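You operate a simulated robot arm through the tools that you are given. There is no shell and no other tool. Be economical: measure what you need, move in short steps, check, and stop when the job is done.

You are at the controls of a simulated robot arm. One attempt, no reset.

## Task
Oil the thread gauge and screw it home in the black crank's pedal eye.
Fine: oil from the red tin before it goes in; lid of the tin shut again; the pedal stays. Drop and damage nothing, leave nothing switched on. Where these are worked on the way, their far stop is far enough and under half their travel is too little: lid of the red oil tin.

The check looks at the end state, three seconds after you hand in, the way a careful person would. Anything else that was tipped, shoved, dropped, spilled or broken makes it a failure. Lids that push on must go on centred and level and be pressed home; caps that screw on are set level and turned clockwise until they are tight.

## Robot
A 7-joint arm with a fingered hand on a trunk, on a base that drives. Base frame: it is fixed to the floor where the robot stands at the start and does not move with it; the origin is under the middle of the robot, x ahead of it, y to its left, z up. Units: mm, degrees, N and s.
With the tool pointing down near the work surface it reaches from about 100 to 680 mm from the robot's upright axis, wherever it stands. Its first joint turns from -69.0 to 172.0 degrees. Places, roughly: black crank [800, 300, 800]; lid of the red oil tin [500, 0, 800]; red oil tin [600, 0, 800]. Payload 3.4 kg.
The tool frame sits at the grasp point between the pads (the TCP): z along the fingers, y along the line on which they close. The tips reach 25 mm beyond it. Largest opening 88 mm; the body of the gripper starts 29 mm behind the TCP. The gripper is a hand of 5 fingers: y runs from the thumb to the fingers, the wrist lies at [-13, -97, -162] in the tool frame, and closing takes about 1.5 s.
Orientation is told as [roll, pitch, yaw] about the base's x, y, z axes, in that order, counted from this pose: with the fingers straight down and the wrist toward the robot, the tool's x, y and z point along [0, 1, 0], [1, 0, 0] and [0, 0, -1] of the base frame.

## Interface
- The arm moves only by the tool drive_tool. Its argument "series" is text: rows parted by semicolons, each of 7 numbers parted by spaces: the finger opening in mm, from 0 to 88, then the shift along the base's x, y, z in mm, then the turn, a rotation vector about the base's x, y, z in rad. In form: jaw tx ty tz rx ry rz; .... A call has 1 to 12 rows; each row shifts and turns the commanded pose from where the row before left it. A row lasts 0.2 s, in which the tool goes at most 50 mm and 8.6 degrees; a call with a longer step from one row to the next is refused whole, and so is a gripper value outside its range. A pose out of reach is approached as far as the arm can. The call stops where the force on the tool passes 40 N (or 10 N more than at its start, if that is more) or the arm is blocked; 0.2 s more then pass. Each finger travels about 153 mm/s and halts on what it meets, pressing with about 31 N; the grip force reading is that of the motor and also rises with nothing between the fingers. The clock runs only during rows and for 0.2 s after the last one: add rows that do not move to give the fingers time. It gives the time, the measured TCP pose, the force on the tool (base axes), the opening and the grip force at its end, in the units of the frame above (readings bear some noise), with the torque about the TCP (base axes, N m) and any sound that the robot's microphone picked up.
- Cameras (640 x 400 px; columns grow to the right, rows downward): "scene" is now at [132.9, -4.3, 1429.4]; the picture's right is [-0.05, -1.00, -0.00], its down [-0.70, 0.04, -0.71] and it looks along [0.71, -0.04, -0.70] (base axes); focal length 287 px, centre (320, 200). "wrist" rides on the gripper at [59, -79, -105] in the tool frame; the picture's right is [-0.73, 0.32, -0.61], its down [-0.62, -0.68, 0.38] and it looks along [-0.29, 0.66, 0.70] (tool axes); focal length 234 px, centre (320, 200). There is no depth. A picture from a camera that has moved, and an enlarged one, comes with that camera's place and axes in the base frame and with its lens.
- capture(camera): a new picture of that camera. It takes no simulated time.
- move_column(by): slides the trunk up (or, below 0, down) by that many mm; the arm and the scene camera ride with it, the base frame stays. It gives what a move gives, with no picture.
- steer(legs): drives the robot by 1 to 6 legs, each [ahead, left, turn to the left] in mm, mm and degrees, along the robot's own axes; the way and the turn of a leg run together, so that a leg with both is an arc; at most 1500 mm and 180 degrees a leg. The arm and the cameras ride along, it lands a little off, and it stops where it bumps. It gives what a move gives.
- grasp_type(shape): the hand has 5 fingers and takes this shape, open, in about a second: jaw (thumb against the fingers, like two jaws); tri (thumb and two fingers); tip (a fingertip pinch); poke (one finger out to press); point (the index stretched); flat (the hand flat); cup (the hand cupped); fist (a fist). The gripper value then closes the fingers along that shape, each until it touches; the sizes above hold for jaw. It gives what a move gives, with no picture.
- turn_head(pan, tilt): turns the head with the scene camera to pan (to the left, within 86 degrees either way) and tilt (down, from -29 to 69), counted from straight ahead of the robot. It gives what a move gives.
- zoom(camera, box): a new picture of the part [left, top, right, bottom] of that camera's present view, enlarged. It takes no simulated time.
- close_job(): hands the job in; it is judged then, once.

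Go step by step. Nothing tells you exact positions but the pictures and the camera data: compare them with the known pose of the tool, close in by small moves and look again before you grip or let go. The budget is 120 turns and 82 pictures, counting those below and the enlarged ones. Unless the task says otherwise, let go and move clear before handing in.

The tools are called as a command line: name --argument value ..., lists and objects as JSON in quotes. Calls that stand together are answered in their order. drive_tool: Moves the arm, as the interface text tells. Its arguments: {"type":"object","properties":{"series":{"type":"string"}},"required":["series"]} The other tools are called the same way: move_column (by) slides the trunk up or down; grasp_type (shape) gives the hand a shape; steer (legs) drives the base; turn_head (pan, tilt) turns the head that bears the scene camera; capture (camera) takes a picture; zoom (camera, box) takes an enlarged picture of a part of a camera's view; close_job () hands the job in.

At the start:

```text
time: 0.0
ee_pos: [450.4, -64.2, 1109.1]
ee_rot: [0.0, 0.1, 0.0]
wrist_force: [0.6, -0.8, 0.6]
ft_torque: [0.01, -0.02, 0.0]
finger_gap: 87.9
finger_force: 0.0
shape: jaw
trunk travel left (down, up): [-700.0, 240.0]
robot x, y, heading: [-1.6, 2.0, 0.0]
head pan, tilt: [-3.1, 44.6]
```

scene: 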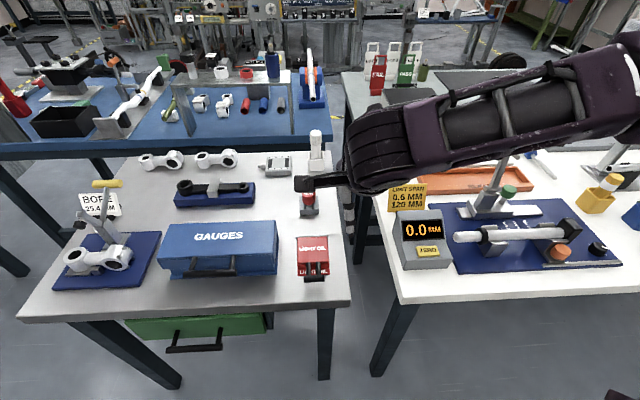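
wrist: 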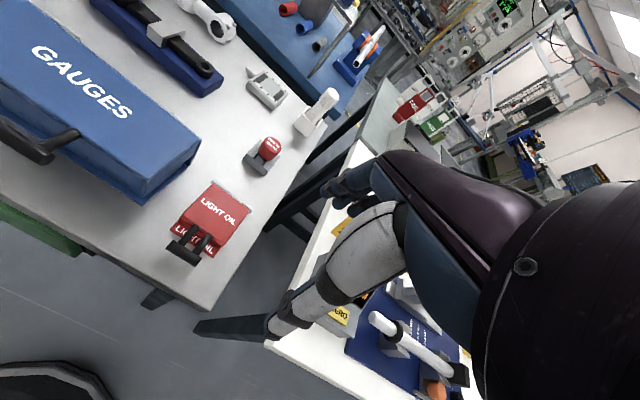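

I see a table with a blue GAUGES box, a red LIGHT OIL tin, the black crank in a blue cradle, and two small upright tools in stands behind the tin. I'll look closer to identify the thread gauge.

zoom --camera "scene" --box '[130, 120, 350, 290]'

zoom --camera "wrist" --box '[130, 0, 370, 280]'

```text
2.35 times, centred on (240, 205) of scene
camera zoom: at [132.9, -4.3, 1429.4], right [-0.05, -1.0, 0.0], down [-0.7, 0.04, -0.71], along [0.71, -0.04, -0.7], focal length 676 px, centre (508, 188)
```

zoom: 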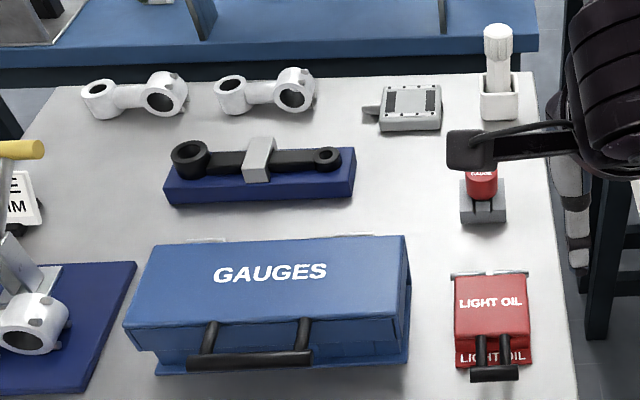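

```text
1.43 times, centred on (250, 140) of wrist
camera zoom: at [373.0, -6.7, 1215.3], right [0.32, -0.73, 0.61], down [-0.68, -0.62, -0.38], along [0.66, -0.29, -0.7], focal length 334 px, centre (420, 286)
```

zoom: 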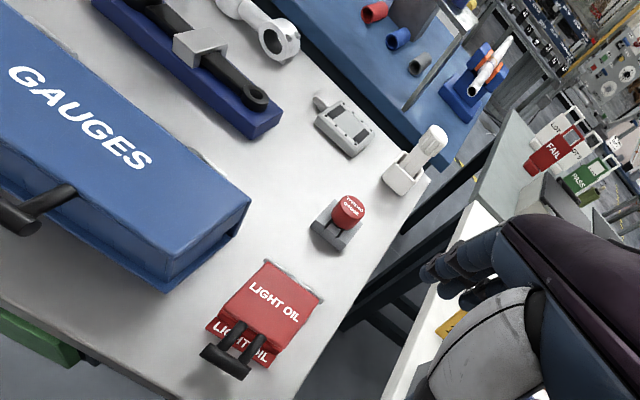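

The red "THREAD GAUGE" stands in a grey block at about (738,-5,850). The tin lid is at about (555,-9,845), and the crank's small eye is at about (793,195). I'll drive closer so all of these are within reach, and get the arm out of the camera's view.

steer --legs '[[120, 50, 0]]'

turn_head --pan 0 --tilt 55

drive_tool --series "88 0 -40 0 0 0 0; 88 0 -40 0 0 0 0; 88 0 -40 0 0 0 0; 88 0 -40 0 0 0 0; 88 0 -40 0 0 0 0"

capture --camera "scene"

```text
time: 1.3
ee_pos: [572.5, -13.3, 1110.3]
ee_rot: [0.0, -0.1, 0.0]
wrist_force: [-0.1, 0.0, 0.0]
ft_torque: [0.01, -0.01, 0.05]
finger_gap: 87.8
finger_force: 0.0
shape: jaw
trunk travel left (down, up): [-700.0, 240.0]
robot x, y, heading: [121.6, 52.3, 0.1]
head pan, tilt: [-3.1, 44.6]
```

```text
time: 2.0
ee_pos: [571.8, -13.3, 1110.3]
ee_rot: [0.0, 0.0, 0.0]
wrist_force: [0.5, 0.4, 0.1]
ft_torque: [0.04, 0.02, 0.02]
finger_gap: 87.6
finger_force: 0.0
shape: jaw
trunk travel left (down, up): [-700.0, 240.0]
robot x, y, heading: [121.3, 51.6, -0.1]
head pan, tilt: [0.0, 55.0]
```

```text
time: 3.2
ee_pos: [570.1, -215.6, 1110.9]
ee_rot: [0.0, 0.0, 0.0]
wrist_force: [-0.5, -0.3, -0.3]
ft_torque: [0.01, 0.0, -0.01]
finger_gap: 87.7
finger_force: 0.1
shape: jaw
trunk travel left (down, up): [-700.0, 240.0]
robot x, y, heading: [123.3, 51.4, -0.0]
head pan, tilt: [0.0, 55.0]
```

```text
77 pictures are left
camera scene: at [242.7, 49.2, 1415.5], right [0.0, -1.0, 0.0], down [-0.82, 0.0, -0.57], along [0.57, 0.0, -0.82], focal length 287 px, centre (320, 200)
```

scene: 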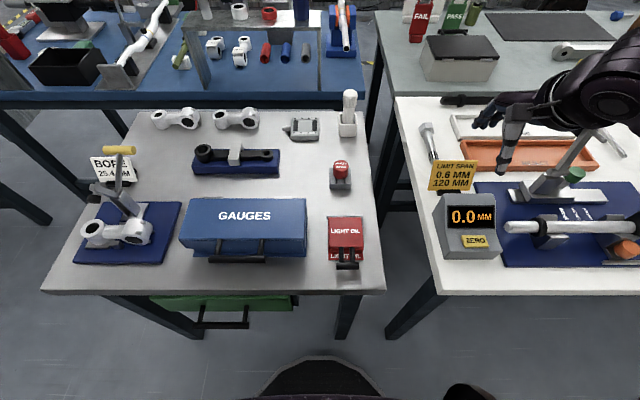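

zoom --camera "scene" --box '[180, 130, 300, 205]'

zoom --camera "scene" --box '[290, 140, 400, 280]'

```text
5.33 times, centred on (240, 168) of scene
camera zoom: at [242.7, 49.2, 1415.5], right [0.0, -1.0, 0.0], down [-0.82, 0.0, -0.57], along [0.57, 0.0, -0.82], focal length 1532 px, centre (747, 373)
```

zoom: 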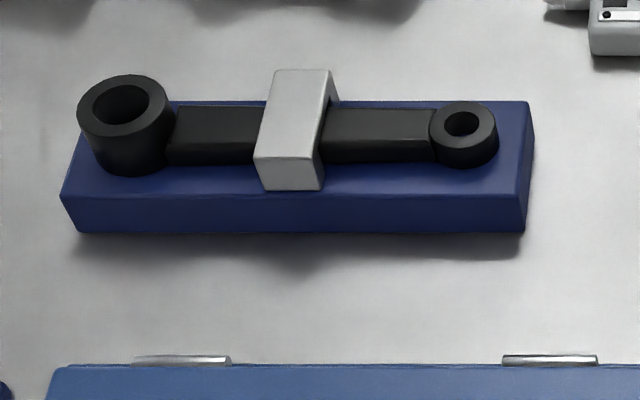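

```text
2.86 times, centred on (345, 210) of scene
camera zoom: at [242.7, 49.2, 1415.5], right [0.0, -1.0, 0.0], down [-0.82, 0.0, -0.57], along [0.57, 0.0, -0.82], focal length 820 px, centre (249, 171)
```

zoom: 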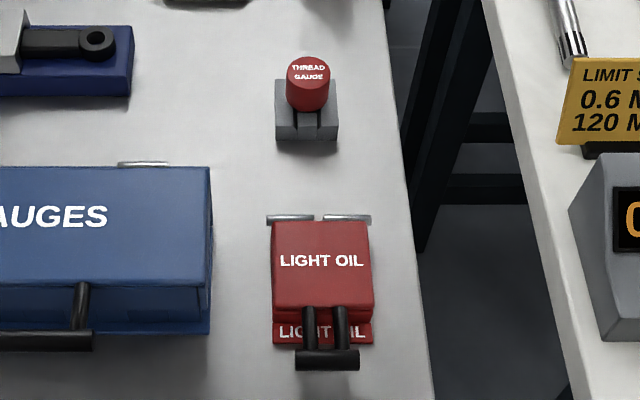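

The lid hinges at the back and its bar handle is at about (484,-11,814). The gauge's red knob sits on a grey block. I'll bring the hand over the gauge and use the wrist camera to measure it.

drive_tool --series "88 20 30 -18 0 0 0; 88 20 30 -18 0 0 0; 88 20 30 -18 0 0 0; 88 20 30 -18 0 0 0; 88 20 30 -18 0 0 0; 88 20 30 -18 0 0 0; 88 20 30 -18 0 0 0"

capture --camera "wrist"

capture --camera "scene"

```text
time: 4.8
ee_pos: [712.5, -1.7, 983.3]
ee_rot: [-0.1, -0.1, 0.0]
wrist_force: [0.0, -0.3, -0.1]
ft_torque: [-0.03, 0.03, 0.01]
finger_gap: 87.8
finger_force: 0.1
shape: jaw
trunk travel left (down, up): [-700.0, 240.0]
robot x, y, heading: [117.7, 53.6, -0.1]
head pan, tilt: [0.0, 55.0]
```

```text
74 pictures are left
camera wrist: at [633.9, 56.0, 1089.5], right [0.32, -0.72, 0.61], down [-0.68, -0.62, -0.38], along [0.66, -0.29, -0.7], focal length 234 px, centre (320, 200)
```

wrist: 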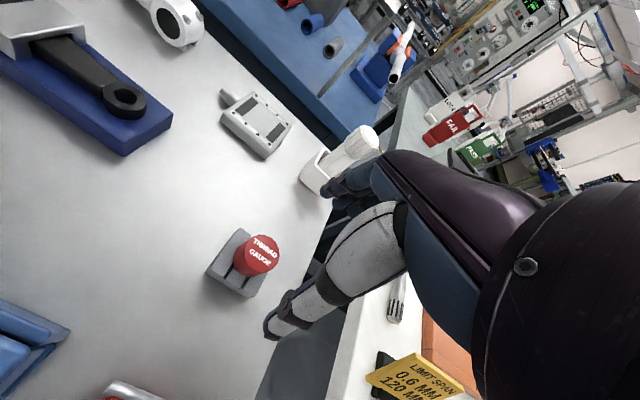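

```text
73 pictures are left
camera scene: at [244.7, 52.1, 1415.4], right [0.0, -1.0, 0.0], down [-0.82, 0.0, -0.57], along [0.57, 0.0, -0.82], focal length 287 px, centre (320, 200)
```

scene: 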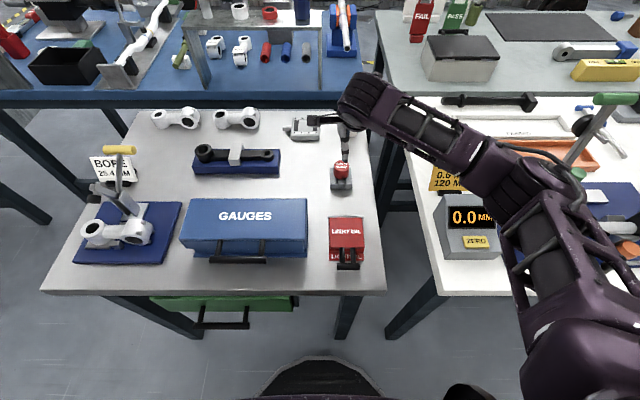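

zoom --camera "wrist" --box '[190, 210, 310, 310]'

zoom --camera "wrist" --box '[0, 0, 200, 170]'

zoom --camera "scene" --box '[300, 130, 390, 200]'

```text
4.00 times, centred on (250, 260) of wrist
camera zoom: at [633.9, 56.0, 1089.5], right [0.32, -0.72, 0.61], down [-0.68, -0.62, -0.38], along [0.66, -0.29, -0.7], focal length 937 px, centre (600, -40)
```

zoom: 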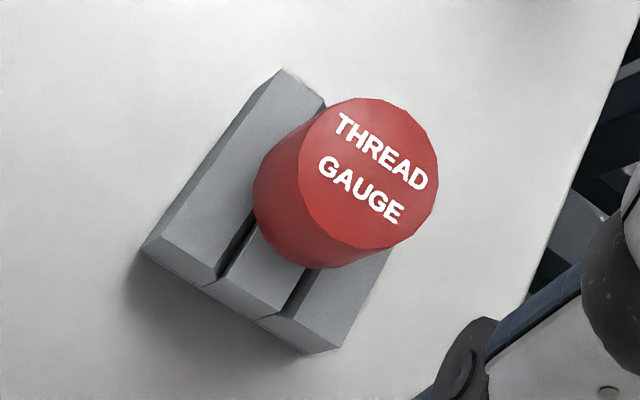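

```text
2.35 times, centred on (100, 85) of wrist
camera zoom: at [633.9, 56.0, 1089.5], right [0.32, -0.72, 0.61], down [-0.68, -0.62, -0.38], along [0.66, -0.29, -0.7], focal length 551 px, centre (838, 471)
```

zoom: 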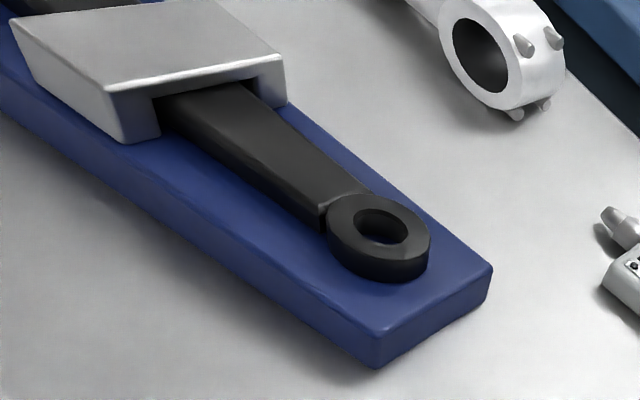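

```text
5.71 times, centred on (345, 165) of scene
camera zoom: at [244.7, 52.1, 1415.4], right [0.0, -1.0, 0.0], down [-0.82, 0.0, -0.57], along [0.57, 0.0, -0.82], focal length 1641 px, centre (177, 400)
```

zoom: 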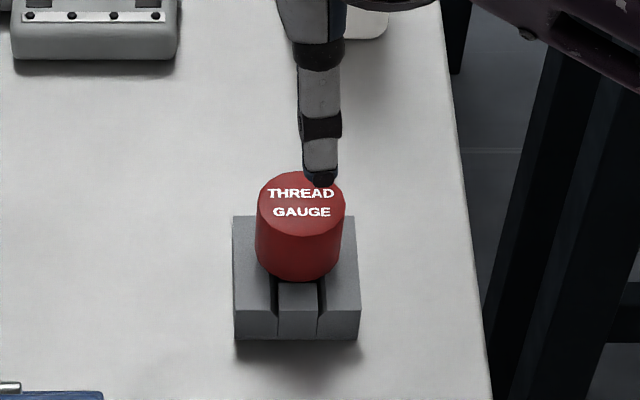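

The knob's top centre is at about (740,-5,857), its diameter is about 40 mm, and the table is at about z 800. I'll pinch the lid's bar handle by its two ends, closing along y, so I'll yaw the hand 90° over the handle in the tip shape and look.

drive_tool --series "88 -21 0 -3 0 0 0.1428; 88 -21 0 -3 0 0 0.1428; 88 -21 0 -3 0 0 0.1428; 88 -21 0 -3 0 0 0.1428; 88 -21 0 -3 0 0 0.1428; 88 -21 0 -3 0 0 0.1428; 88 -21 0 -3 0 0 0.1428; 88 -21 0 -3 0 0 0.1428; 88 -21 -2 -3 0 0 0.1428; 88 -21 -2 -3 0 0 0.1428; 88 -20 -2 -3 0 0 0.1428"

grasp_type --shape "tip"

capture --camera "wrist"

zoom --camera "scene" --box '[260, 150, 460, 290]'

```text
time: 7.2
ee_pos: [481.3, -9.4, 951.5]
ee_rot: [0.0, 0.0, 90.3]
wrist_force: [0.6, 0.1, -0.1]
ft_torque: [-0.03, -0.02, -0.03]
finger_gap: 87.8
finger_force: 0.0
shape: jaw
trunk travel left (down, up): [-700.0, 240.0]
robot x, y, heading: [119.1, 52.0, 0.1]
head pan, tilt: [0.0, 55.0]
```

```text
time: 8.1
ee_pos: [481.6, -8.6, 951.1]
ee_rot: [0.1, 0.1, 90.0]
wrist_force: [0.0, -0.1, 0.0]
ft_torque: [0.01, 0.01, 0.02]
finger_gap: 88.0
finger_force: 0.2
shape: tip
trunk travel left (down, up): [-700.0, 240.0]
robot x, y, heading: [119.4, 53.4, 0.0]
head pan, tilt: [0.0, 55.0]
```

```text
69 pictures are left
camera wrist: at [423.2, -89.5, 1056.8], right [0.73, 0.32, 0.61], down [0.62, -0.68, -0.38], along [0.29, 0.66, -0.7], focal length 234 px, centre (320, 200)
```

wrist: 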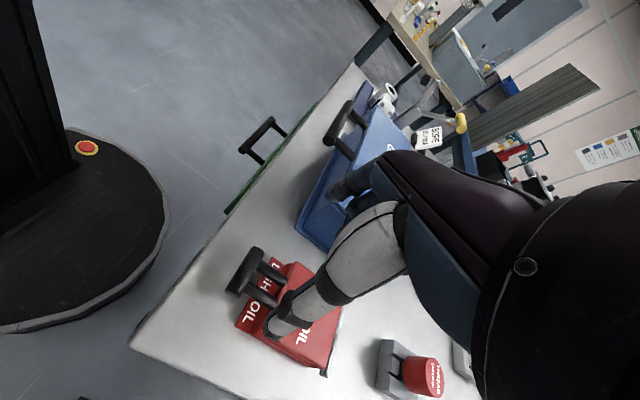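

```text
2.86 times, centred on (360, 220) of scene
camera zoom: at [243.6, 50.4, 1415.4], right [0.0, -1.0, 0.0], down [-0.82, 0.0, -0.57], along [0.57, 0.0, -0.82], focal length 820 px, centre (206, 143)
```

zoom: 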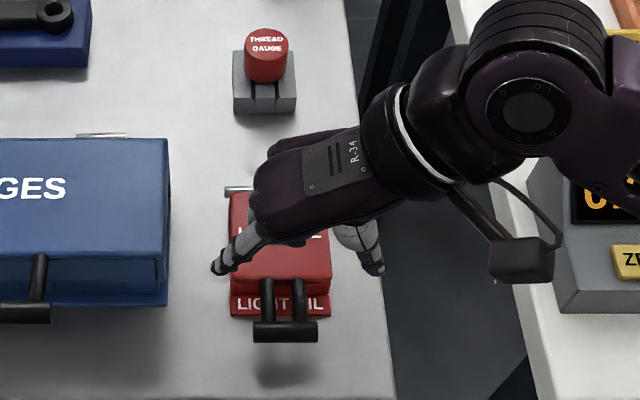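

zoom --camera "wrist" --box '[200, 220, 360, 390]'

```text
2.35 times, centred on (280, 305) of wrist
camera zoom: at [423.2, -89.5, 1056.8], right [0.73, 0.32, 0.61], down [0.62, -0.68, -0.38], along [0.29, 0.66, -0.7], focal length 551 px, centre (414, -47)
```

zoom: 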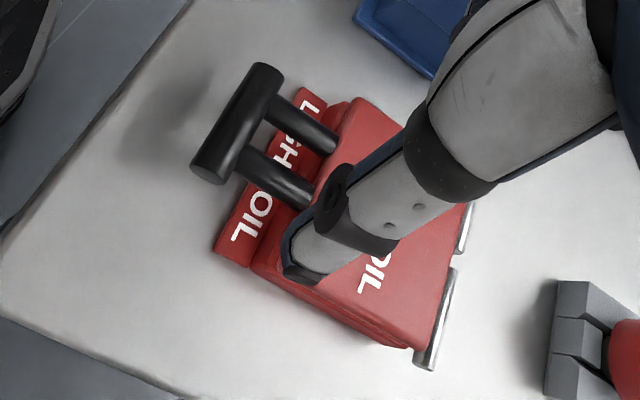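

The bar is centred at about (480,-9,827) and is about 49 mm long along y. I'll descend straddling it, then check before closing.

drive_tool --series "88 0 0 -20 0 0 0; 88 0 0 -20 0 0 0; 88 0 0 -20 0 0 0; 88 0 0 -20 0 0 0; 88 0 0 -16 0 0 0; 88 0 0 -16 0 0 0"

zoom --camera "scene" --box '[290, 200, 410, 290]'

zoom --camera "wrist" --box '[180, 140, 420, 380]'

```text
time: 9.5
ee_pos: [481.9, -9.5, 838.9]
ee_rot: [0.0, 0.0, 89.9]
wrist_force: [-0.5, -0.6, 0.0]
ft_torque: [0.02, -0.01, 0.02]
finger_gap: 87.7
finger_force: 0.0
shape: tip
trunk travel left (down, up): [-700.0, 240.0]
robot x, y, heading: [123.0, 51.0, 0.1]
head pan, tilt: [0.0, 55.0]
```

```text
4.44 times, centred on (350, 245) of scene
camera zoom: at [243.7, 50.4, 1415.4], right [0.0, -1.0, 0.0], down [-0.82, 0.0, -0.57], along [0.57, 0.0, -0.82], focal length 1276 px, centre (187, 0)
```

zoom: 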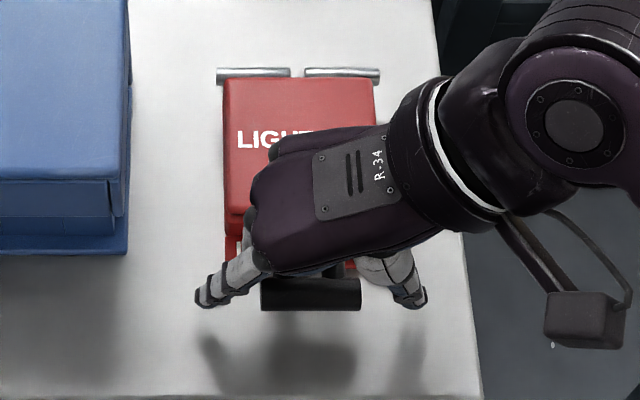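

```text
1.67 times, centred on (300, 260) of wrist
camera zoom: at [423.3, -90.0, 944.3], right [0.73, 0.32, 0.61], down [0.62, -0.68, -0.38], along [0.29, 0.66, -0.7], focal length 390 px, centre (353, 100)
```

zoom: 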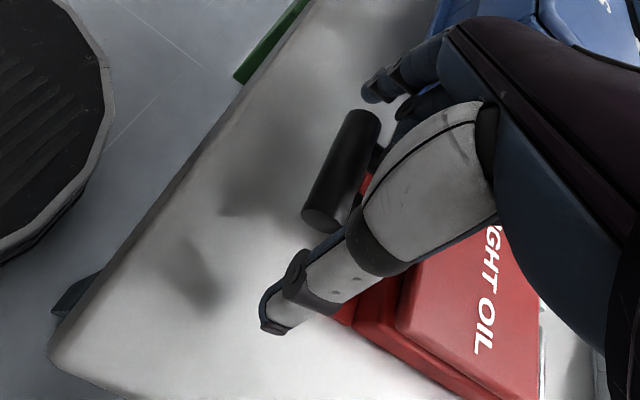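

The thumb and index straddle the bar well, so I'll close on its ends.

drive_tool --series "70 0 0 0 0 0 0; 50 0 0 0 0 0 0; 35 0 0 0 0 0 0; 35 0 0 0 0 0 0; 35 0 0 0 0 0 0; 35 0 0 0 0 0 0"

zoom --camera "scene" --box '[290, 200, 410, 290]'

```text
time: 10.9
ee_pos: [481.6, -10.4, 839.5]
ee_rot: [0.0, 0.0, 90.0]
wrist_force: [1.5, -2.7, -0.6]
ft_torque: [-0.18, -0.02, 0.0]
finger_gap: 39.8
finger_force: 30.9
shape: tip
trunk travel left (down, up): [-700.0, 240.0]
robot x, y, heading: [120.2, 48.5, -0.1]
head pan, tilt: [0.0, 55.0]
```

```text
4.44 times, centred on (350, 245) of scene
camera zoom: at [244.0, 49.9, 1415.4], right [0.0, -1.0, 0.0], down [-0.82, 0.0, -0.57], along [0.57, 0.0, -0.82], focal length 1276 px, centre (187, 0)
```

zoom: 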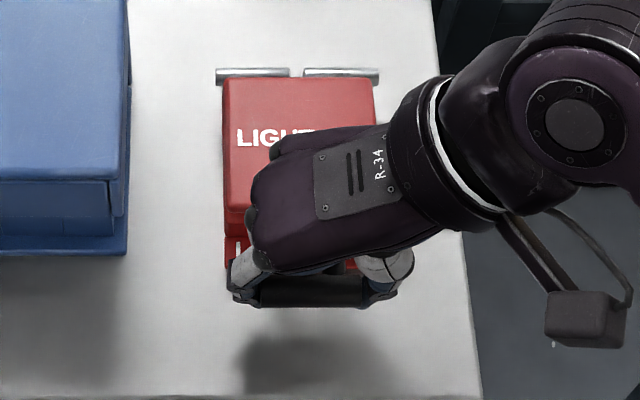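

The bar is held. I'll raise it along the hinge arc (hinge at about x 598, z 838), starting with a short part.

drive_tool --series "35 0 0 12 0 0 0; 35 0.3 0 12.7 0 0 0; 35 2 0 12.2 0 0 0; 35 3.5 0 12 0 0 0; 35 4.5 0 11.5 0 0 0; 35 5.8 0 11 0 0 0"

zoom --camera "scene" --box '[260, 160, 420, 280]'

```text
time: 12.3
ee_pos: [495.4, -10.8, 912.3]
ee_rot: [0.0, -0.3, 90.1]
wrist_force: [-1.4, -1.1, 1.1]
ft_torque: [0.0, 0.01, -0.05]
finger_gap: 21.9
finger_force: 31.1
shape: tip
trunk travel left (down, up): [-700.0, 240.0]
robot x, y, heading: [119.8, 54.1, -0.2]
head pan, tilt: [0.0, 55.0]
```

```text
3.33 times, centred on (340, 220) of scene
camera zoom: at [241.0, 46.1, 1415.7], right [0.0, -1.0, 0.0], down [-0.82, 0.0, -0.57], along [0.57, 0.0, -0.82], focal length 957 px, centre (253, 133)
```

zoom: 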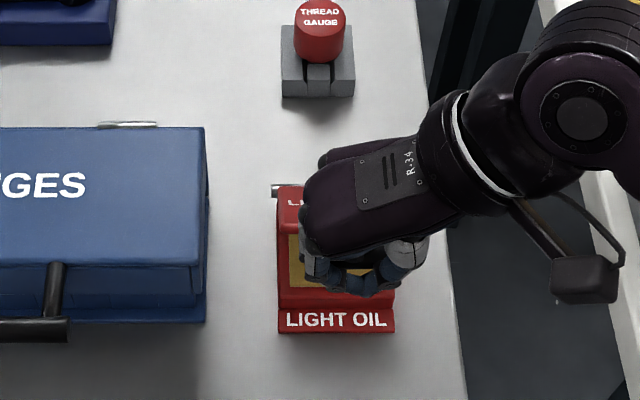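

capture --camera "wrist"

```text
62 pictures are left
camera wrist: at [437.3, -92.2, 1016.1], right [0.73, 0.32, 0.61], down [0.62, -0.68, -0.39], along [0.29, 0.66, -0.69], focal length 234 px, centre (320, 200)
```

wrist: 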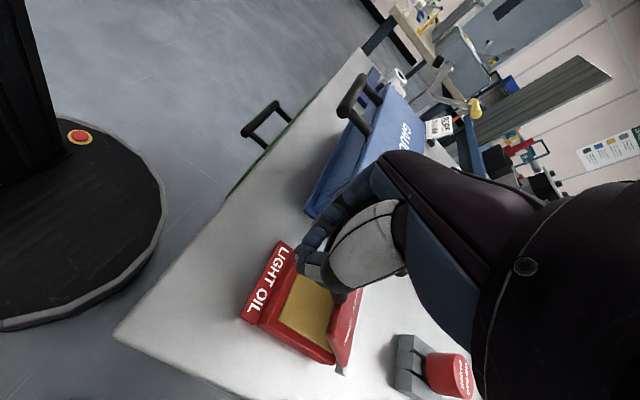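

The grip slid in under the bar and the fingers now hook it from below, with the lid about 35° up. I'll carry on along the arc.

drive_tool --series "20 8 0 11.5 0 0 0; 20 8 0 11.5 0 0 0; 20 11 0 9.5 0 0 0; 20 11 0 9.5 0 0 0; 20 13 0 6 0 0 0; 20 13 0 6 0 0 0"

capture --camera "scene"

capture --camera "wrist"

```text
time: 13.7
ee_pos: [562.0, -9.9, 963.7]
ee_rot: [0.0, -0.1, 90.0]
wrist_force: [-0.2, 0.1, -0.1]
ft_torque: [0.03, -0.01, 0.01]
finger_gap: 19.8
finger_force: 0.2
shape: tip
trunk travel left (down, up): [-700.0, 240.0]
robot x, y, heading: [119.7, 48.2, -0.2]
head pan, tilt: [0.0, 55.0]
```

```text
61 pictures are left
camera scene: at [244.0, 50.5, 1415.4], right [0.0, -1.0, 0.0], down [-0.82, 0.0, -0.57], along [0.57, 0.0, -0.82], focal length 287 px, centre (320, 200)
```

scene: 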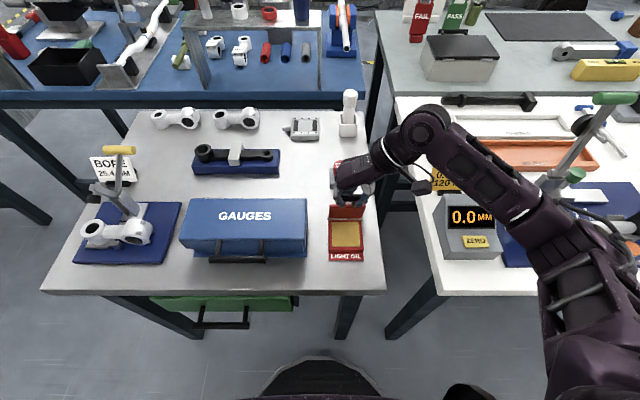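

```text
60 pictures are left
camera wrist: at [503.6, -90.0, 1069.7], right [0.73, 0.32, 0.61], down [0.62, -0.68, -0.38], along [0.29, 0.66, -0.7], focal length 234 px, centre (320, 200)
```

wrist: 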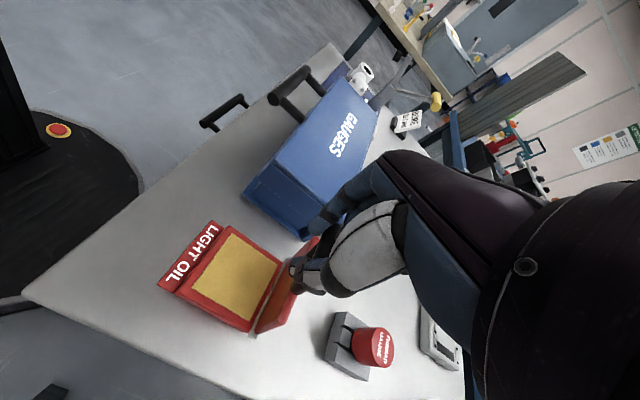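

The lid is near vertical. I'll keep pushing backward to reach its far stop.

drive_tool --series "20 14 0 1 0 0 0; 20 14 0 0 0 0 0; 20 14 0 -2 0 0 0; 20 12 0 -4 0 0 0; 20 12 0 -6 0 0 0"

zoom --camera "scene" --box '[280, 130, 440, 270]'

```text
time: 14.9
ee_pos: [627.9, -9.3, 953.8]
ee_rot: [0.0, 0.0, 90.0]
wrist_force: [-0.1, 0.7, 0.0]
ft_torque: [-0.01, -0.01, 0.02]
finger_gap: 19.8
finger_force: 0.0
shape: tip
trunk travel left (down, up): [-700.0, 240.0]
robot x, y, heading: [120.2, 53.7, 0.0]
head pan, tilt: [0.0, 55.0]
```

```text
2.86 times, centred on (360, 200) of scene
camera zoom: at [244.0, 50.6, 1415.4], right [0.0, -1.0, 0.0], down [-0.82, 0.0, -0.57], along [0.57, 0.0, -0.82], focal length 820 px, centre (206, 200)
```

zoom: 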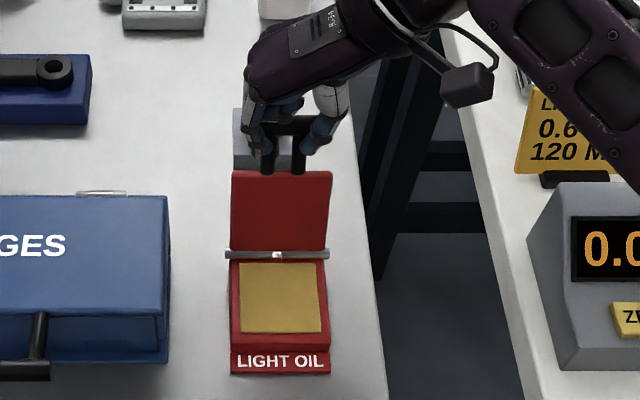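

drive_tool --series "20 10 0 -5 0 0 0; 20 10 0 -6 0 0 0; 20 8 0 -6 0 0 0"

zoom --camera "scene" --box '[280, 130, 440, 270]'

```text
time: 15.7
ee_pos: [639.6, -7.6, 944.7]
ee_rot: [0.2, -0.4, 90.7]
wrist_force: [-37.4, -1.5, 20.0]
ft_torque: [0.27, 0.26, 0.34]
finger_gap: 22.0
finger_force: 0.1
shape: tip
trunk travel left (down, up): [-700.0, 240.0]
robot x, y, heading: [123.4, 49.3, 0.2]
head pan, tilt: [0.0, 55.0]
stopped in row 3: the force on the tool passed its limit at 43 N (the readings are from after the stop); the commanded pose is now the measured one
```

```text
2.86 times, centred on (360, 200) of scene
camera zoom: at [230.5, 49.5, 1416.7], right [0.0, -1.0, 0.0], down [-0.81, 0.0, -0.58], along [0.58, 0.0, -0.81], focal length 820 px, centre (206, 200)
```

zoom: 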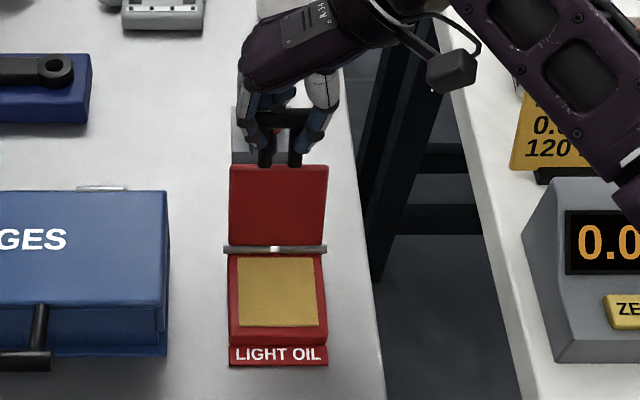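

The lid has hit its stop. I'll back off, rise, and check that it stays open.

drive_tool --series "20 -8 0 2 0 0 0; 30 -12 0 5 0 0 0; 60 -15 0 10 0 0 0; 88 -10 0 20 0 0 0; 88 0 0 30 0 0 0; 88 0 0 30 0 0 0; 88 0 0 0 0 0 0"

capture --camera "scene"

```text
time: 17.3
ee_pos: [605.6, -8.4, 1037.2]
ee_rot: [0.2, -0.1, 90.3]
wrist_force: [-0.3, 0.1, -0.2]
ft_torque: [0.03, 0.03, -0.01]
finger_gap: 87.8
finger_force: 0.1
shape: tip
trunk travel left (down, up): [-700.0, 240.0]
robot x, y, heading: [121.6, 49.0, -0.1]
head pan, tilt: [0.0, 55.0]
```

```text
57 pictures are left
camera scene: at [243.2, 50.1, 1415.4], right [0.0, -1.0, 0.0], down [-0.82, 0.0, -0.57], along [0.57, 0.0, -0.82], focal length 287 px, centre (320, 200)
```

scene: 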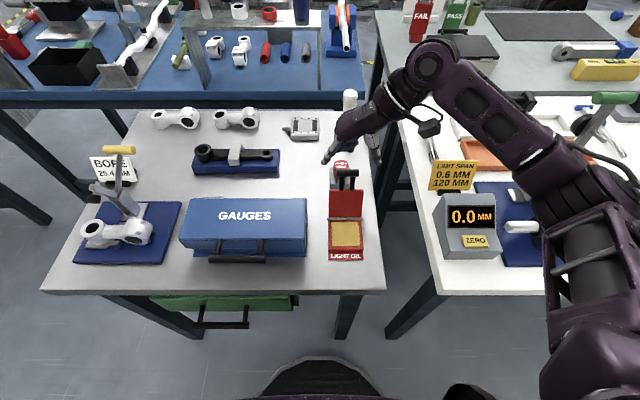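

The lid stays open. Next I'll take the thread gauge: jaw shape, hover over the knob, and check the alignment.

grasp_type --shape "jaw"

drive_tool --series "88 27 0.7 -5 0 0 0; 88 27 0.7 -15 0 0 0; 88 27 0.7 -25 0 0 0; 88 27 0.6 -25 0 0 0; 88 26.4 0.7 -27 0 0 0"

capture --camera "wrist"

zoom --camera "scene" --box '[280, 100, 420, 200]'

```text
time: 18.2
ee_pos: [604.5, -8.2, 1037.1]
ee_rot: [0.3, -0.2, 90.4]
wrist_force: [0.8, -0.7, -1.3]
ft_torque: [0.02, -0.02, 0.0]
finger_gap: 87.7
finger_force: 0.1
shape: jaw
trunk travel left (down, up): [-700.0, 240.0]
robot x, y, heading: [119.5, 50.9, 0.0]
head pan, tilt: [0.0, 55.0]
```

```text
time: 19.4
ee_pos: [736.8, -0.6, 938.8]
ee_rot: [0.3, 0.0, 90.5]
wrist_force: [-0.2, -0.5, 0.1]
ft_torque: [-0.02, 0.02, 0.0]
finger_gap: 88.0
finger_force: 0.0
shape: jaw
out of reach, approached as far as the arm can: row 5
trunk travel left (down, up): [-700.0, 240.0]
robot x, y, heading: [120.1, 49.7, 0.1]
head pan, tilt: [0.0, 55.0]
```

```text
56 pictures are left
camera wrist: at [679.0, -81.6, 1044.6], right [0.73, 0.33, 0.6], down [0.63, -0.67, -0.39], along [0.28, 0.66, -0.7], focal length 234 px, centre (320, 200)
```

wrist: 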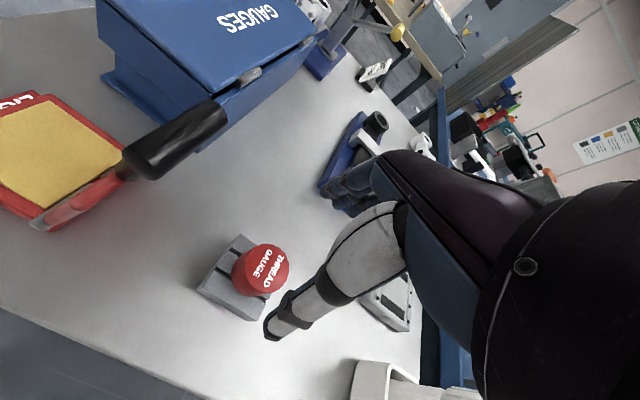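

```text
4.00 times, centred on (350, 150) of scene
camera zoom: at [243.9, 53.1, 1415.3], right [0.0, -1.0, 0.0], down [-0.82, 0.0, -0.57], along [0.57, 0.0, -0.82], focal length 1149 px, centre (200, 400)
```

zoom: 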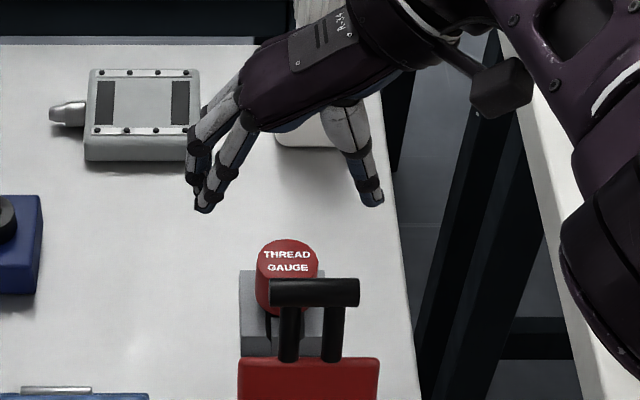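

Reach ends just short of the gauge. I'll pull the hand back and up, then drive the base a little ahead and left.

drive_tool --series "88 -15 -10 35 0 0 0; 88 -20 -20 35 0 0 0; 88 -20 -20 20 0 0 0"

steer --legs '[[62, 50, 0]]'

capture --camera "scene"

```text
time: 20.2
ee_pos: [680.4, -56.3, 1030.3]
ee_rot: [0.3, -0.4, 90.3]
wrist_force: [-0.9, 0.3, 0.5]
ft_torque: [0.06, 0.0, 0.0]
finger_gap: 87.7
finger_force: 0.0
shape: jaw
trunk travel left (down, up): [-700.0, 240.0]
robot x, y, heading: [120.1, 52.9, 0.1]
head pan, tilt: [0.0, 55.0]
```

```text
time: 21.2
ee_pos: [742.7, -5.2, 1029.5]
ee_rot: [0.4, -0.2, 90.4]
wrist_force: [-0.1, 1.0, 0.3]
ft_torque: [-0.02, 0.02, -0.01]
finger_gap: 87.7
finger_force: 0.1
shape: jaw
trunk travel left (down, up): [-700.0, 240.0]
robot x, y, heading: [181.2, 101.2, 0.1]
head pan, tilt: [0.0, 55.0]
```

```text
54 pictures are left
camera scene: at [304.9, 100.5, 1415.3], right [0.0, -1.0, 0.0], down [-0.82, 0.0, -0.57], along [0.57, 0.0, -0.82], focal length 287 px, centre (320, 200)
```

scene: 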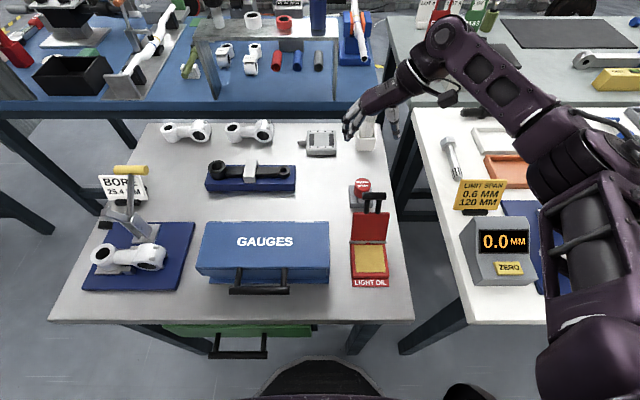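

drive_tool --series "88 -1 0 -30 0 0 0; 88 -1 0 -30 0 0 0; 88 -1 0 -30 0 0 0; 88 0 0 -30 0 0 0"

zoom --camera "wrist" --box '[160, 140, 400, 390]'

zoom --camera "scene" --box '[310, 120, 430, 220]'

```text
time: 22.2
ee_pos: [740.3, -4.8, 908.0]
ee_rot: [0.2, -0.2, 90.4]
wrist_force: [0.8, 0.3, 0.4]
ft_torque: [0.0, 0.03, -0.05]
finger_gap: 87.9
finger_force: 0.1
shape: jaw
trunk travel left (down, up): [-700.0, 240.0]
robot x, y, heading: [178.2, 98.1, -0.1]
head pan, tilt: [0.0, 55.0]
```

```text
1.60 times, centred on (280, 265) of wrist
camera zoom: at [682.1, -86.2, 1014.2], right [0.73, 0.33, 0.6], down [0.63, -0.68, -0.39], along [0.28, 0.66, -0.7], focal length 375 px, centre (384, 96)
```

zoom: 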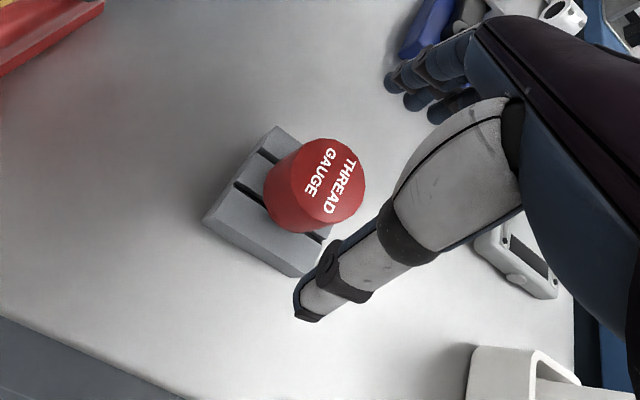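

```text
4.00 times, centred on (370, 170) of scene
camera zoom: at [304.7, 100.2, 1415.4], right [0.0, -1.0, 0.0], down [-0.82, 0.0, -0.57], along [0.57, 0.0, -0.82], focal length 1149 px, centre (120, 320)
```

zoom: 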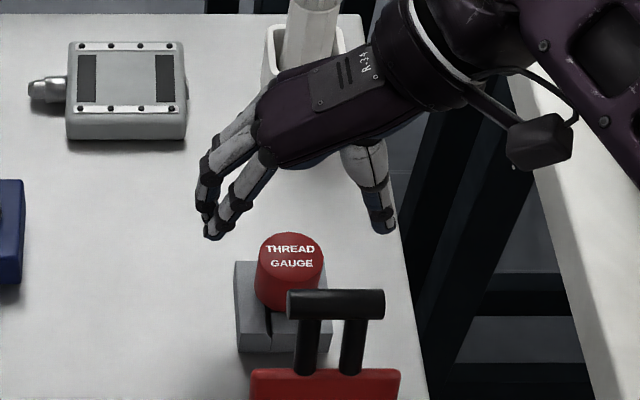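

The knob is centred under the tool at about (742,-4). I'll go down over it and close.

drive_tool --series "88 1.5 0.5 -20 0 0 0; 88 0 0 -20 0 0 0; 88 0 0 -13 0 0 0; 88 0 0 0 0 0 0"

zoom --camera "wrist" --box '[160, 140, 400, 390]'

zoom --camera "scene" --box '[310, 120, 430, 220]'

```text
time: 23.2
ee_pos: [741.1, -4.5, 855.0]
ee_rot: [0.3, -0.1, 90.3]
wrist_force: [0.0, -0.3, 1.0]
ft_torque: [0.01, -0.02, 0.01]
finger_gap: 88.0
finger_force: 0.0
shape: jaw
trunk travel left (down, up): [-700.0, 240.0]
robot x, y, heading: [180.6, 99.2, 0.2]
head pan, tilt: [0.0, 55.0]
```

```text
1.60 times, centred on (280, 265) of wrist
camera zoom: at [683.9, -85.3, 961.2], right [0.73, 0.33, 0.6], down [0.63, -0.68, -0.39], along [0.28, 0.66, -0.7], focal length 375 px, centre (384, 96)
```

zoom: 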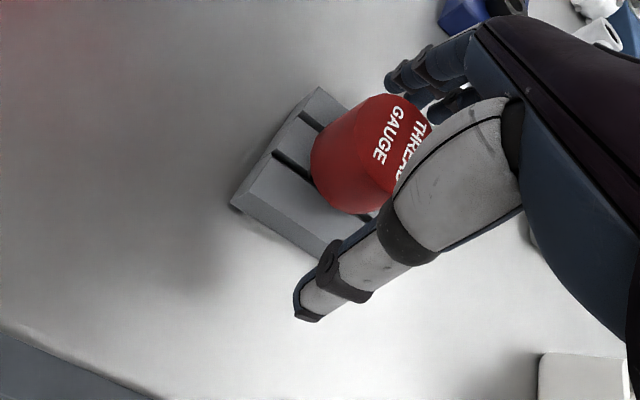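

```text
4.00 times, centred on (370, 170) of scene
camera zoom: at [304.1, 100.0, 1415.4], right [0.0, -1.0, 0.0], down [-0.82, 0.0, -0.57], along [0.57, 0.0, -0.82], focal length 1149 px, centre (120, 320)
```

zoom: 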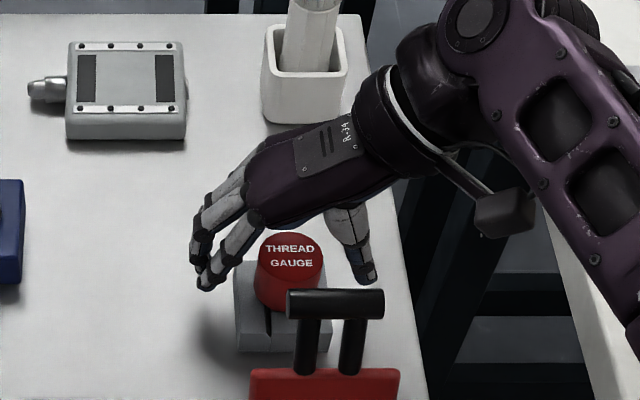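

drive_tool --series "88 0 0 4 0 0 0; 70 0 0 0 0 0 0; 55 0 0 0 0 0 0; 42 0 0 0 0 0 0; 30 0 0 0 0 0 0; 30 0 0 0 0 0 0; 30 0 0 0 0 0 0; 30 0 0 0 0 0 0"

zoom --camera "wrist" --box '[160, 140, 400, 390]'

zoom --camera "scene" --box '[310, 120, 430, 220]'

```text
time: 25.0
ee_pos: [741.4, -4.7, 860.8]
ee_rot: [0.3, -0.2, 90.4]
wrist_force: [1.4, -3.0, 1.1]
ft_torque: [-0.12, 0.0, 0.02]
finger_gap: 30.9
finger_force: 31.3
shape: jaw
trunk travel left (down, up): [-700.0, 240.0]
robot x, y, heading: [179.7, 98.0, -0.1]
head pan, tilt: [0.0, 55.0]
```

```text
1.60 times, centred on (280, 265) of wrist
camera zoom: at [683.9, -86.2, 965.4], right [0.73, 0.32, 0.6], down [0.63, -0.68, -0.39], along [0.28, 0.66, -0.7], focal length 375 px, centre (384, 96)
```

zoom: 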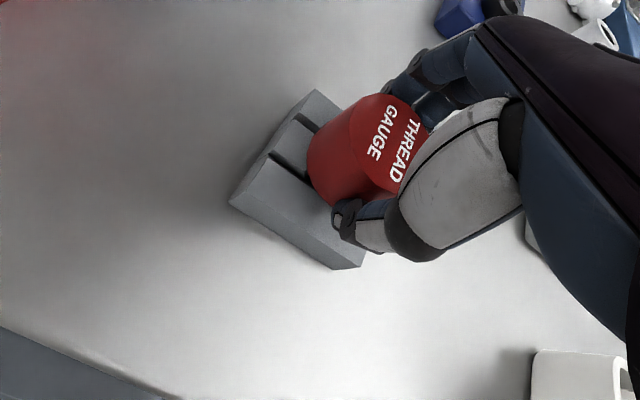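

```text
4.00 times, centred on (370, 170) of scene
camera zoom: at [304.2, 99.3, 1415.4], right [0.0, -1.0, 0.0], down [-0.82, 0.0, -0.57], along [0.57, 0.0, -0.82], focal length 1149 px, centre (120, 320)
```

zoom: 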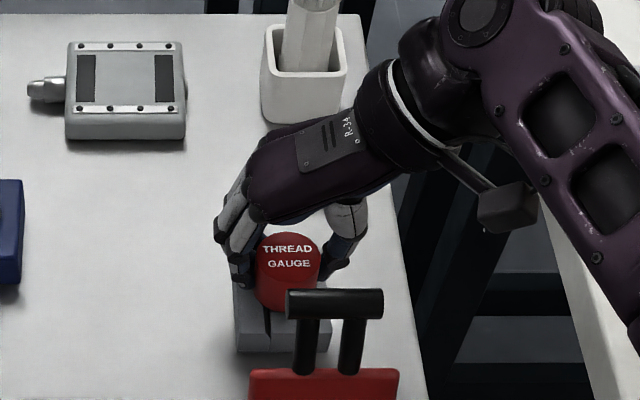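

The knob is gripped. I'll lift it a little and check that it comes up cleanly.

drive_tool --series "22 0 0 0 0 0 0; 22 0 0 8 0 0 0; 22 0 0 10 0 0 0; 22 0 0 12 0 0 0; 22 0 0 15 0 0 0; 22 0 0 15 0 0 0"

zoom --camera "wrist" --box '[160, 140, 400, 390]'

zoom --camera "scene" --box '[310, 120, 430, 220]'

```text
time: 26.4
ee_pos: [741.3, -4.9, 919.9]
ee_rot: [0.4, -0.2, 90.3]
wrist_force: [0.7, 0.1, 0.2]
ft_torque: [0.0, -0.01, -0.04]
finger_gap: 31.4
finger_force: 30.7
shape: jaw
trunk travel left (down, up): [-700.0, 240.0]
robot x, y, heading: [183.3, 100.0, 0.0]
head pan, tilt: [0.0, 55.0]
```

```text
1.60 times, centred on (280, 265) of wrist
camera zoom: at [683.4, -85.6, 1025.6], right [0.73, 0.32, 0.6], down [0.63, -0.68, -0.39], along [0.28, 0.66, -0.7], focal length 375 px, centre (384, 96)
```

zoom: 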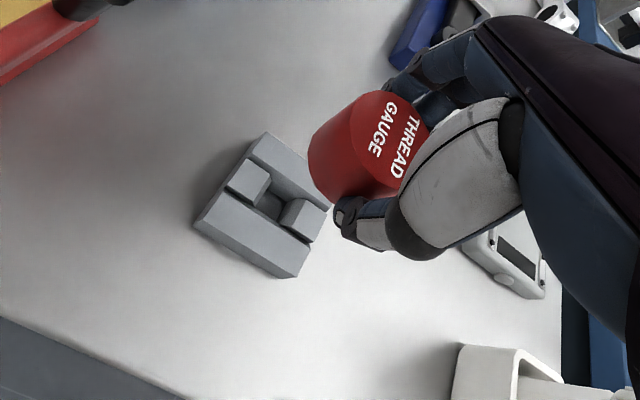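

```text
4.00 times, centred on (370, 170) of scene
camera zoom: at [304.1, 100.0, 1415.4], right [0.0, -1.0, 0.0], down [-0.82, 0.0, -0.57], along [0.57, 0.0, -0.82], focal length 1149 px, centre (120, 320)
```

zoom: 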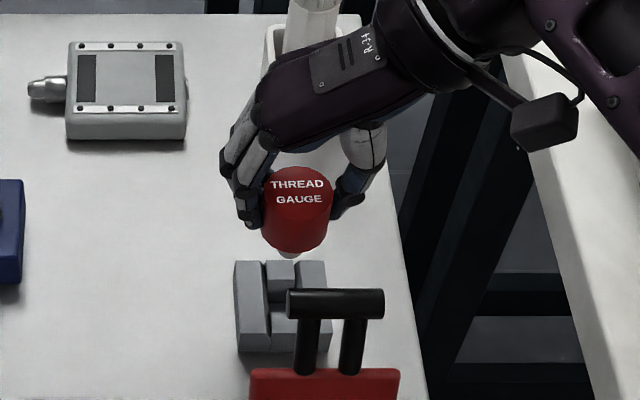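

The gauge is lifted cleanly, with a short thread stub under the knob. I'll rise over the open lid and go across to hover above the oil.

drive_tool --series "22 0 0 30 0 0 0; 22 0 0 30 0 0 0; 22 0 0 30 0 0 0; 22 -10 0 25 0 0 0; 22 -30 0 0 0 0 0; 22 -30 0 0 0 0 0; 22 -30 -1 0 0 0 0; 22 -30 -1 0 0 0 0; 22 -30 -1 0 0 0 0; 22 -30 -1 0 0 0 0; 22 -6 0 -20 0 0 0; 22 0 0 -20 0 0 0"

capture --camera "scene"

capture --camera "wrist"

```text
time: 29.0
ee_pos: [545.7, -8.2, 994.8]
ee_rot: [0.2, -0.1, 90.3]
wrist_force: [0.0, 0.3, -0.7]
ft_torque: [-0.02, 0.02, 0.0]
finger_gap: 31.7
finger_force: 30.6
shape: jaw
trunk travel left (down, up): [-700.0, 240.0]
robot x, y, heading: [179.9, 101.1, 0.0]
head pan, tilt: [0.0, 55.0]
```

```text
45 pictures are left
camera scene: at [304.1, 99.9, 1415.4], right [0.0, -1.0, 0.0], down [-0.82, 0.0, -0.57], along [0.57, 0.0, -0.82], focal length 287 px, centre (320, 200)
```

scene: 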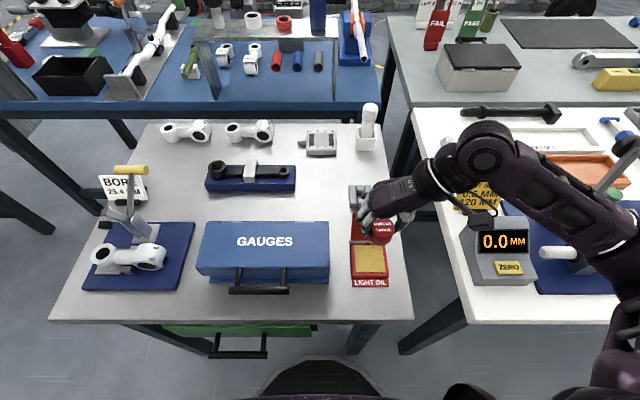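

```text
44 pictures are left
camera wrist: at [488.3, -89.4, 1099.8], right [0.73, 0.32, 0.6], down [0.63, -0.68, -0.39], along [0.28, 0.66, -0.69], focal length 234 px, centre (320, 200)
```

wrist: 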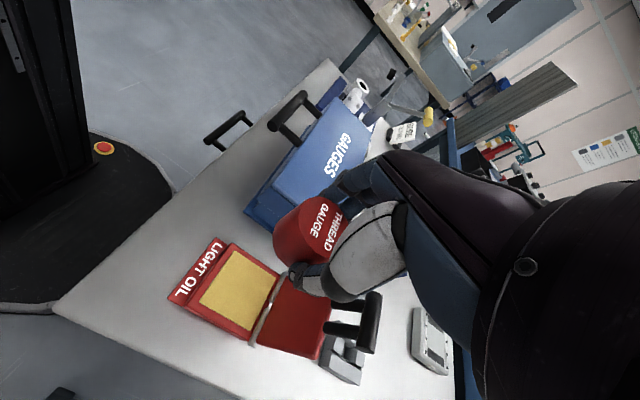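

drive_tool --series "22 1 -1 -25 0 0 0; 22 1 -1 -25 0 0 0; 22 1 -1 -25 0 0 0; 22 0 0 -19 0 0 0"

zoom --camera "scene" --box '[320, 190, 440, 300]'

zoom --camera "wrist" --box '[160, 140, 400, 390]'

```text
time: 30.0
ee_pos: [549.5, -11.0, 901.1]
ee_rot: [0.3, -0.1, 90.3]
wrist_force: [-1.1, 0.6, -0.6]
ft_torque: [-0.01, 0.0, -0.01]
finger_gap: 31.1
finger_force: 31.0
shape: jaw
trunk travel left (down, up): [-700.0, 240.0]
robot x, y, heading: [179.9, 98.1, -0.1]
head pan, tilt: [0.0, 55.0]
```

```text
3.64 times, centred on (380, 245) of scene
camera zoom: at [304.3, 99.9, 1415.4], right [0.0, -1.0, 0.0], down [-0.82, 0.0, -0.57], along [0.57, 0.0, -0.82], focal length 1044 px, centre (102, 36)
```

zoom: 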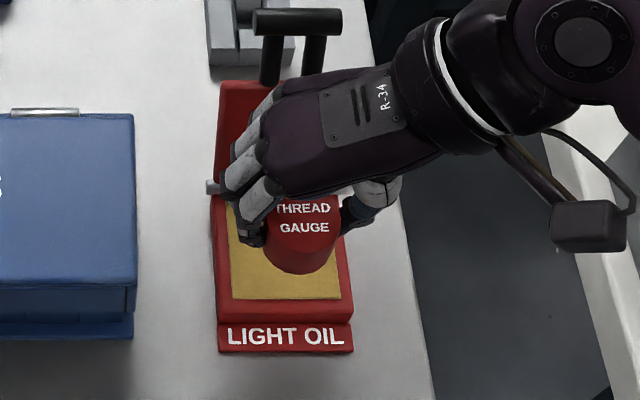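

```text
1.60 times, centred on (280, 265) of wrist
camera zoom: at [490.8, -92.1, 1006.2], right [0.73, 0.33, 0.6], down [0.63, -0.68, -0.39], along [0.28, 0.66, -0.69], focal length 375 px, centre (384, 96)
```

zoom: 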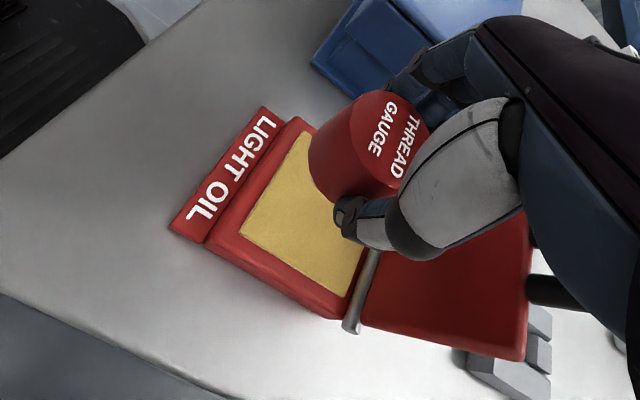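

I'll lower the thread gently into the oil, watching the force.

drive_tool --series "22 0 0 -5 0 0 0; 22 0 0 -5 0 0 0; 22 0 0 -4 0 0 0; 22 0 0 0 0 0 0"

drive_tool --series "22 0 0 -4 0 0 0; 22 0 0 -4 0 0 0; 22 0 0 0 0 0 0"

zoom --camera "scene" --box '[320, 190, 440, 300]'

```text
time: 31.0
ee_pos: [547.8, -12.0, 886.7]
ee_rot: [0.2, -0.2, 90.3]
wrist_force: [-0.2, 0.2, -0.1]
ft_torque: [0.02, 0.03, -0.03]
finger_gap: 31.3
finger_force: 30.7
shape: jaw
trunk travel left (down, up): [-700.0, 240.0]
robot x, y, heading: [181.9, 98.6, 0.1]
head pan, tilt: [0.0, 55.0]
```

```text
time: 31.8
ee_pos: [548.5, -11.3, 879.5]
ee_rot: [0.4, -0.2, 90.3]
wrist_force: [0.3, 0.3, -2.2]
ft_torque: [0.02, 0.02, 0.03]
finger_gap: 31.4
finger_force: 30.8
shape: jaw
trunk travel left (down, up): [-700.0, 240.0]
robot x, y, heading: [180.1, 102.8, 0.1]
head pan, tilt: [0.0, 55.0]
```

```text
3.64 times, centred on (380, 245) of scene
camera zoom: at [304.2, 100.0, 1415.4], right [0.0, -1.0, 0.0], down [-0.82, 0.0, -0.57], along [0.57, 0.0, -0.82], focal length 1044 px, centre (102, 36)
```

zoom: 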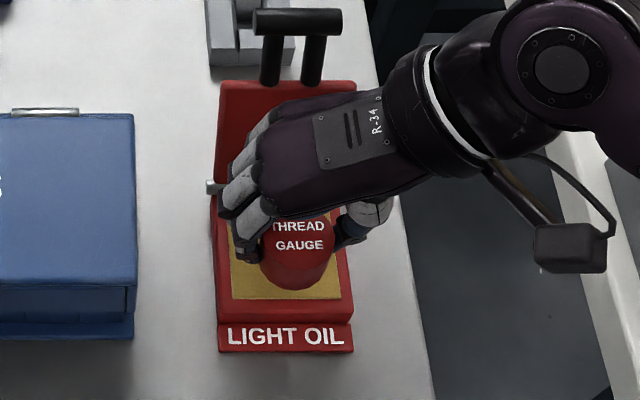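

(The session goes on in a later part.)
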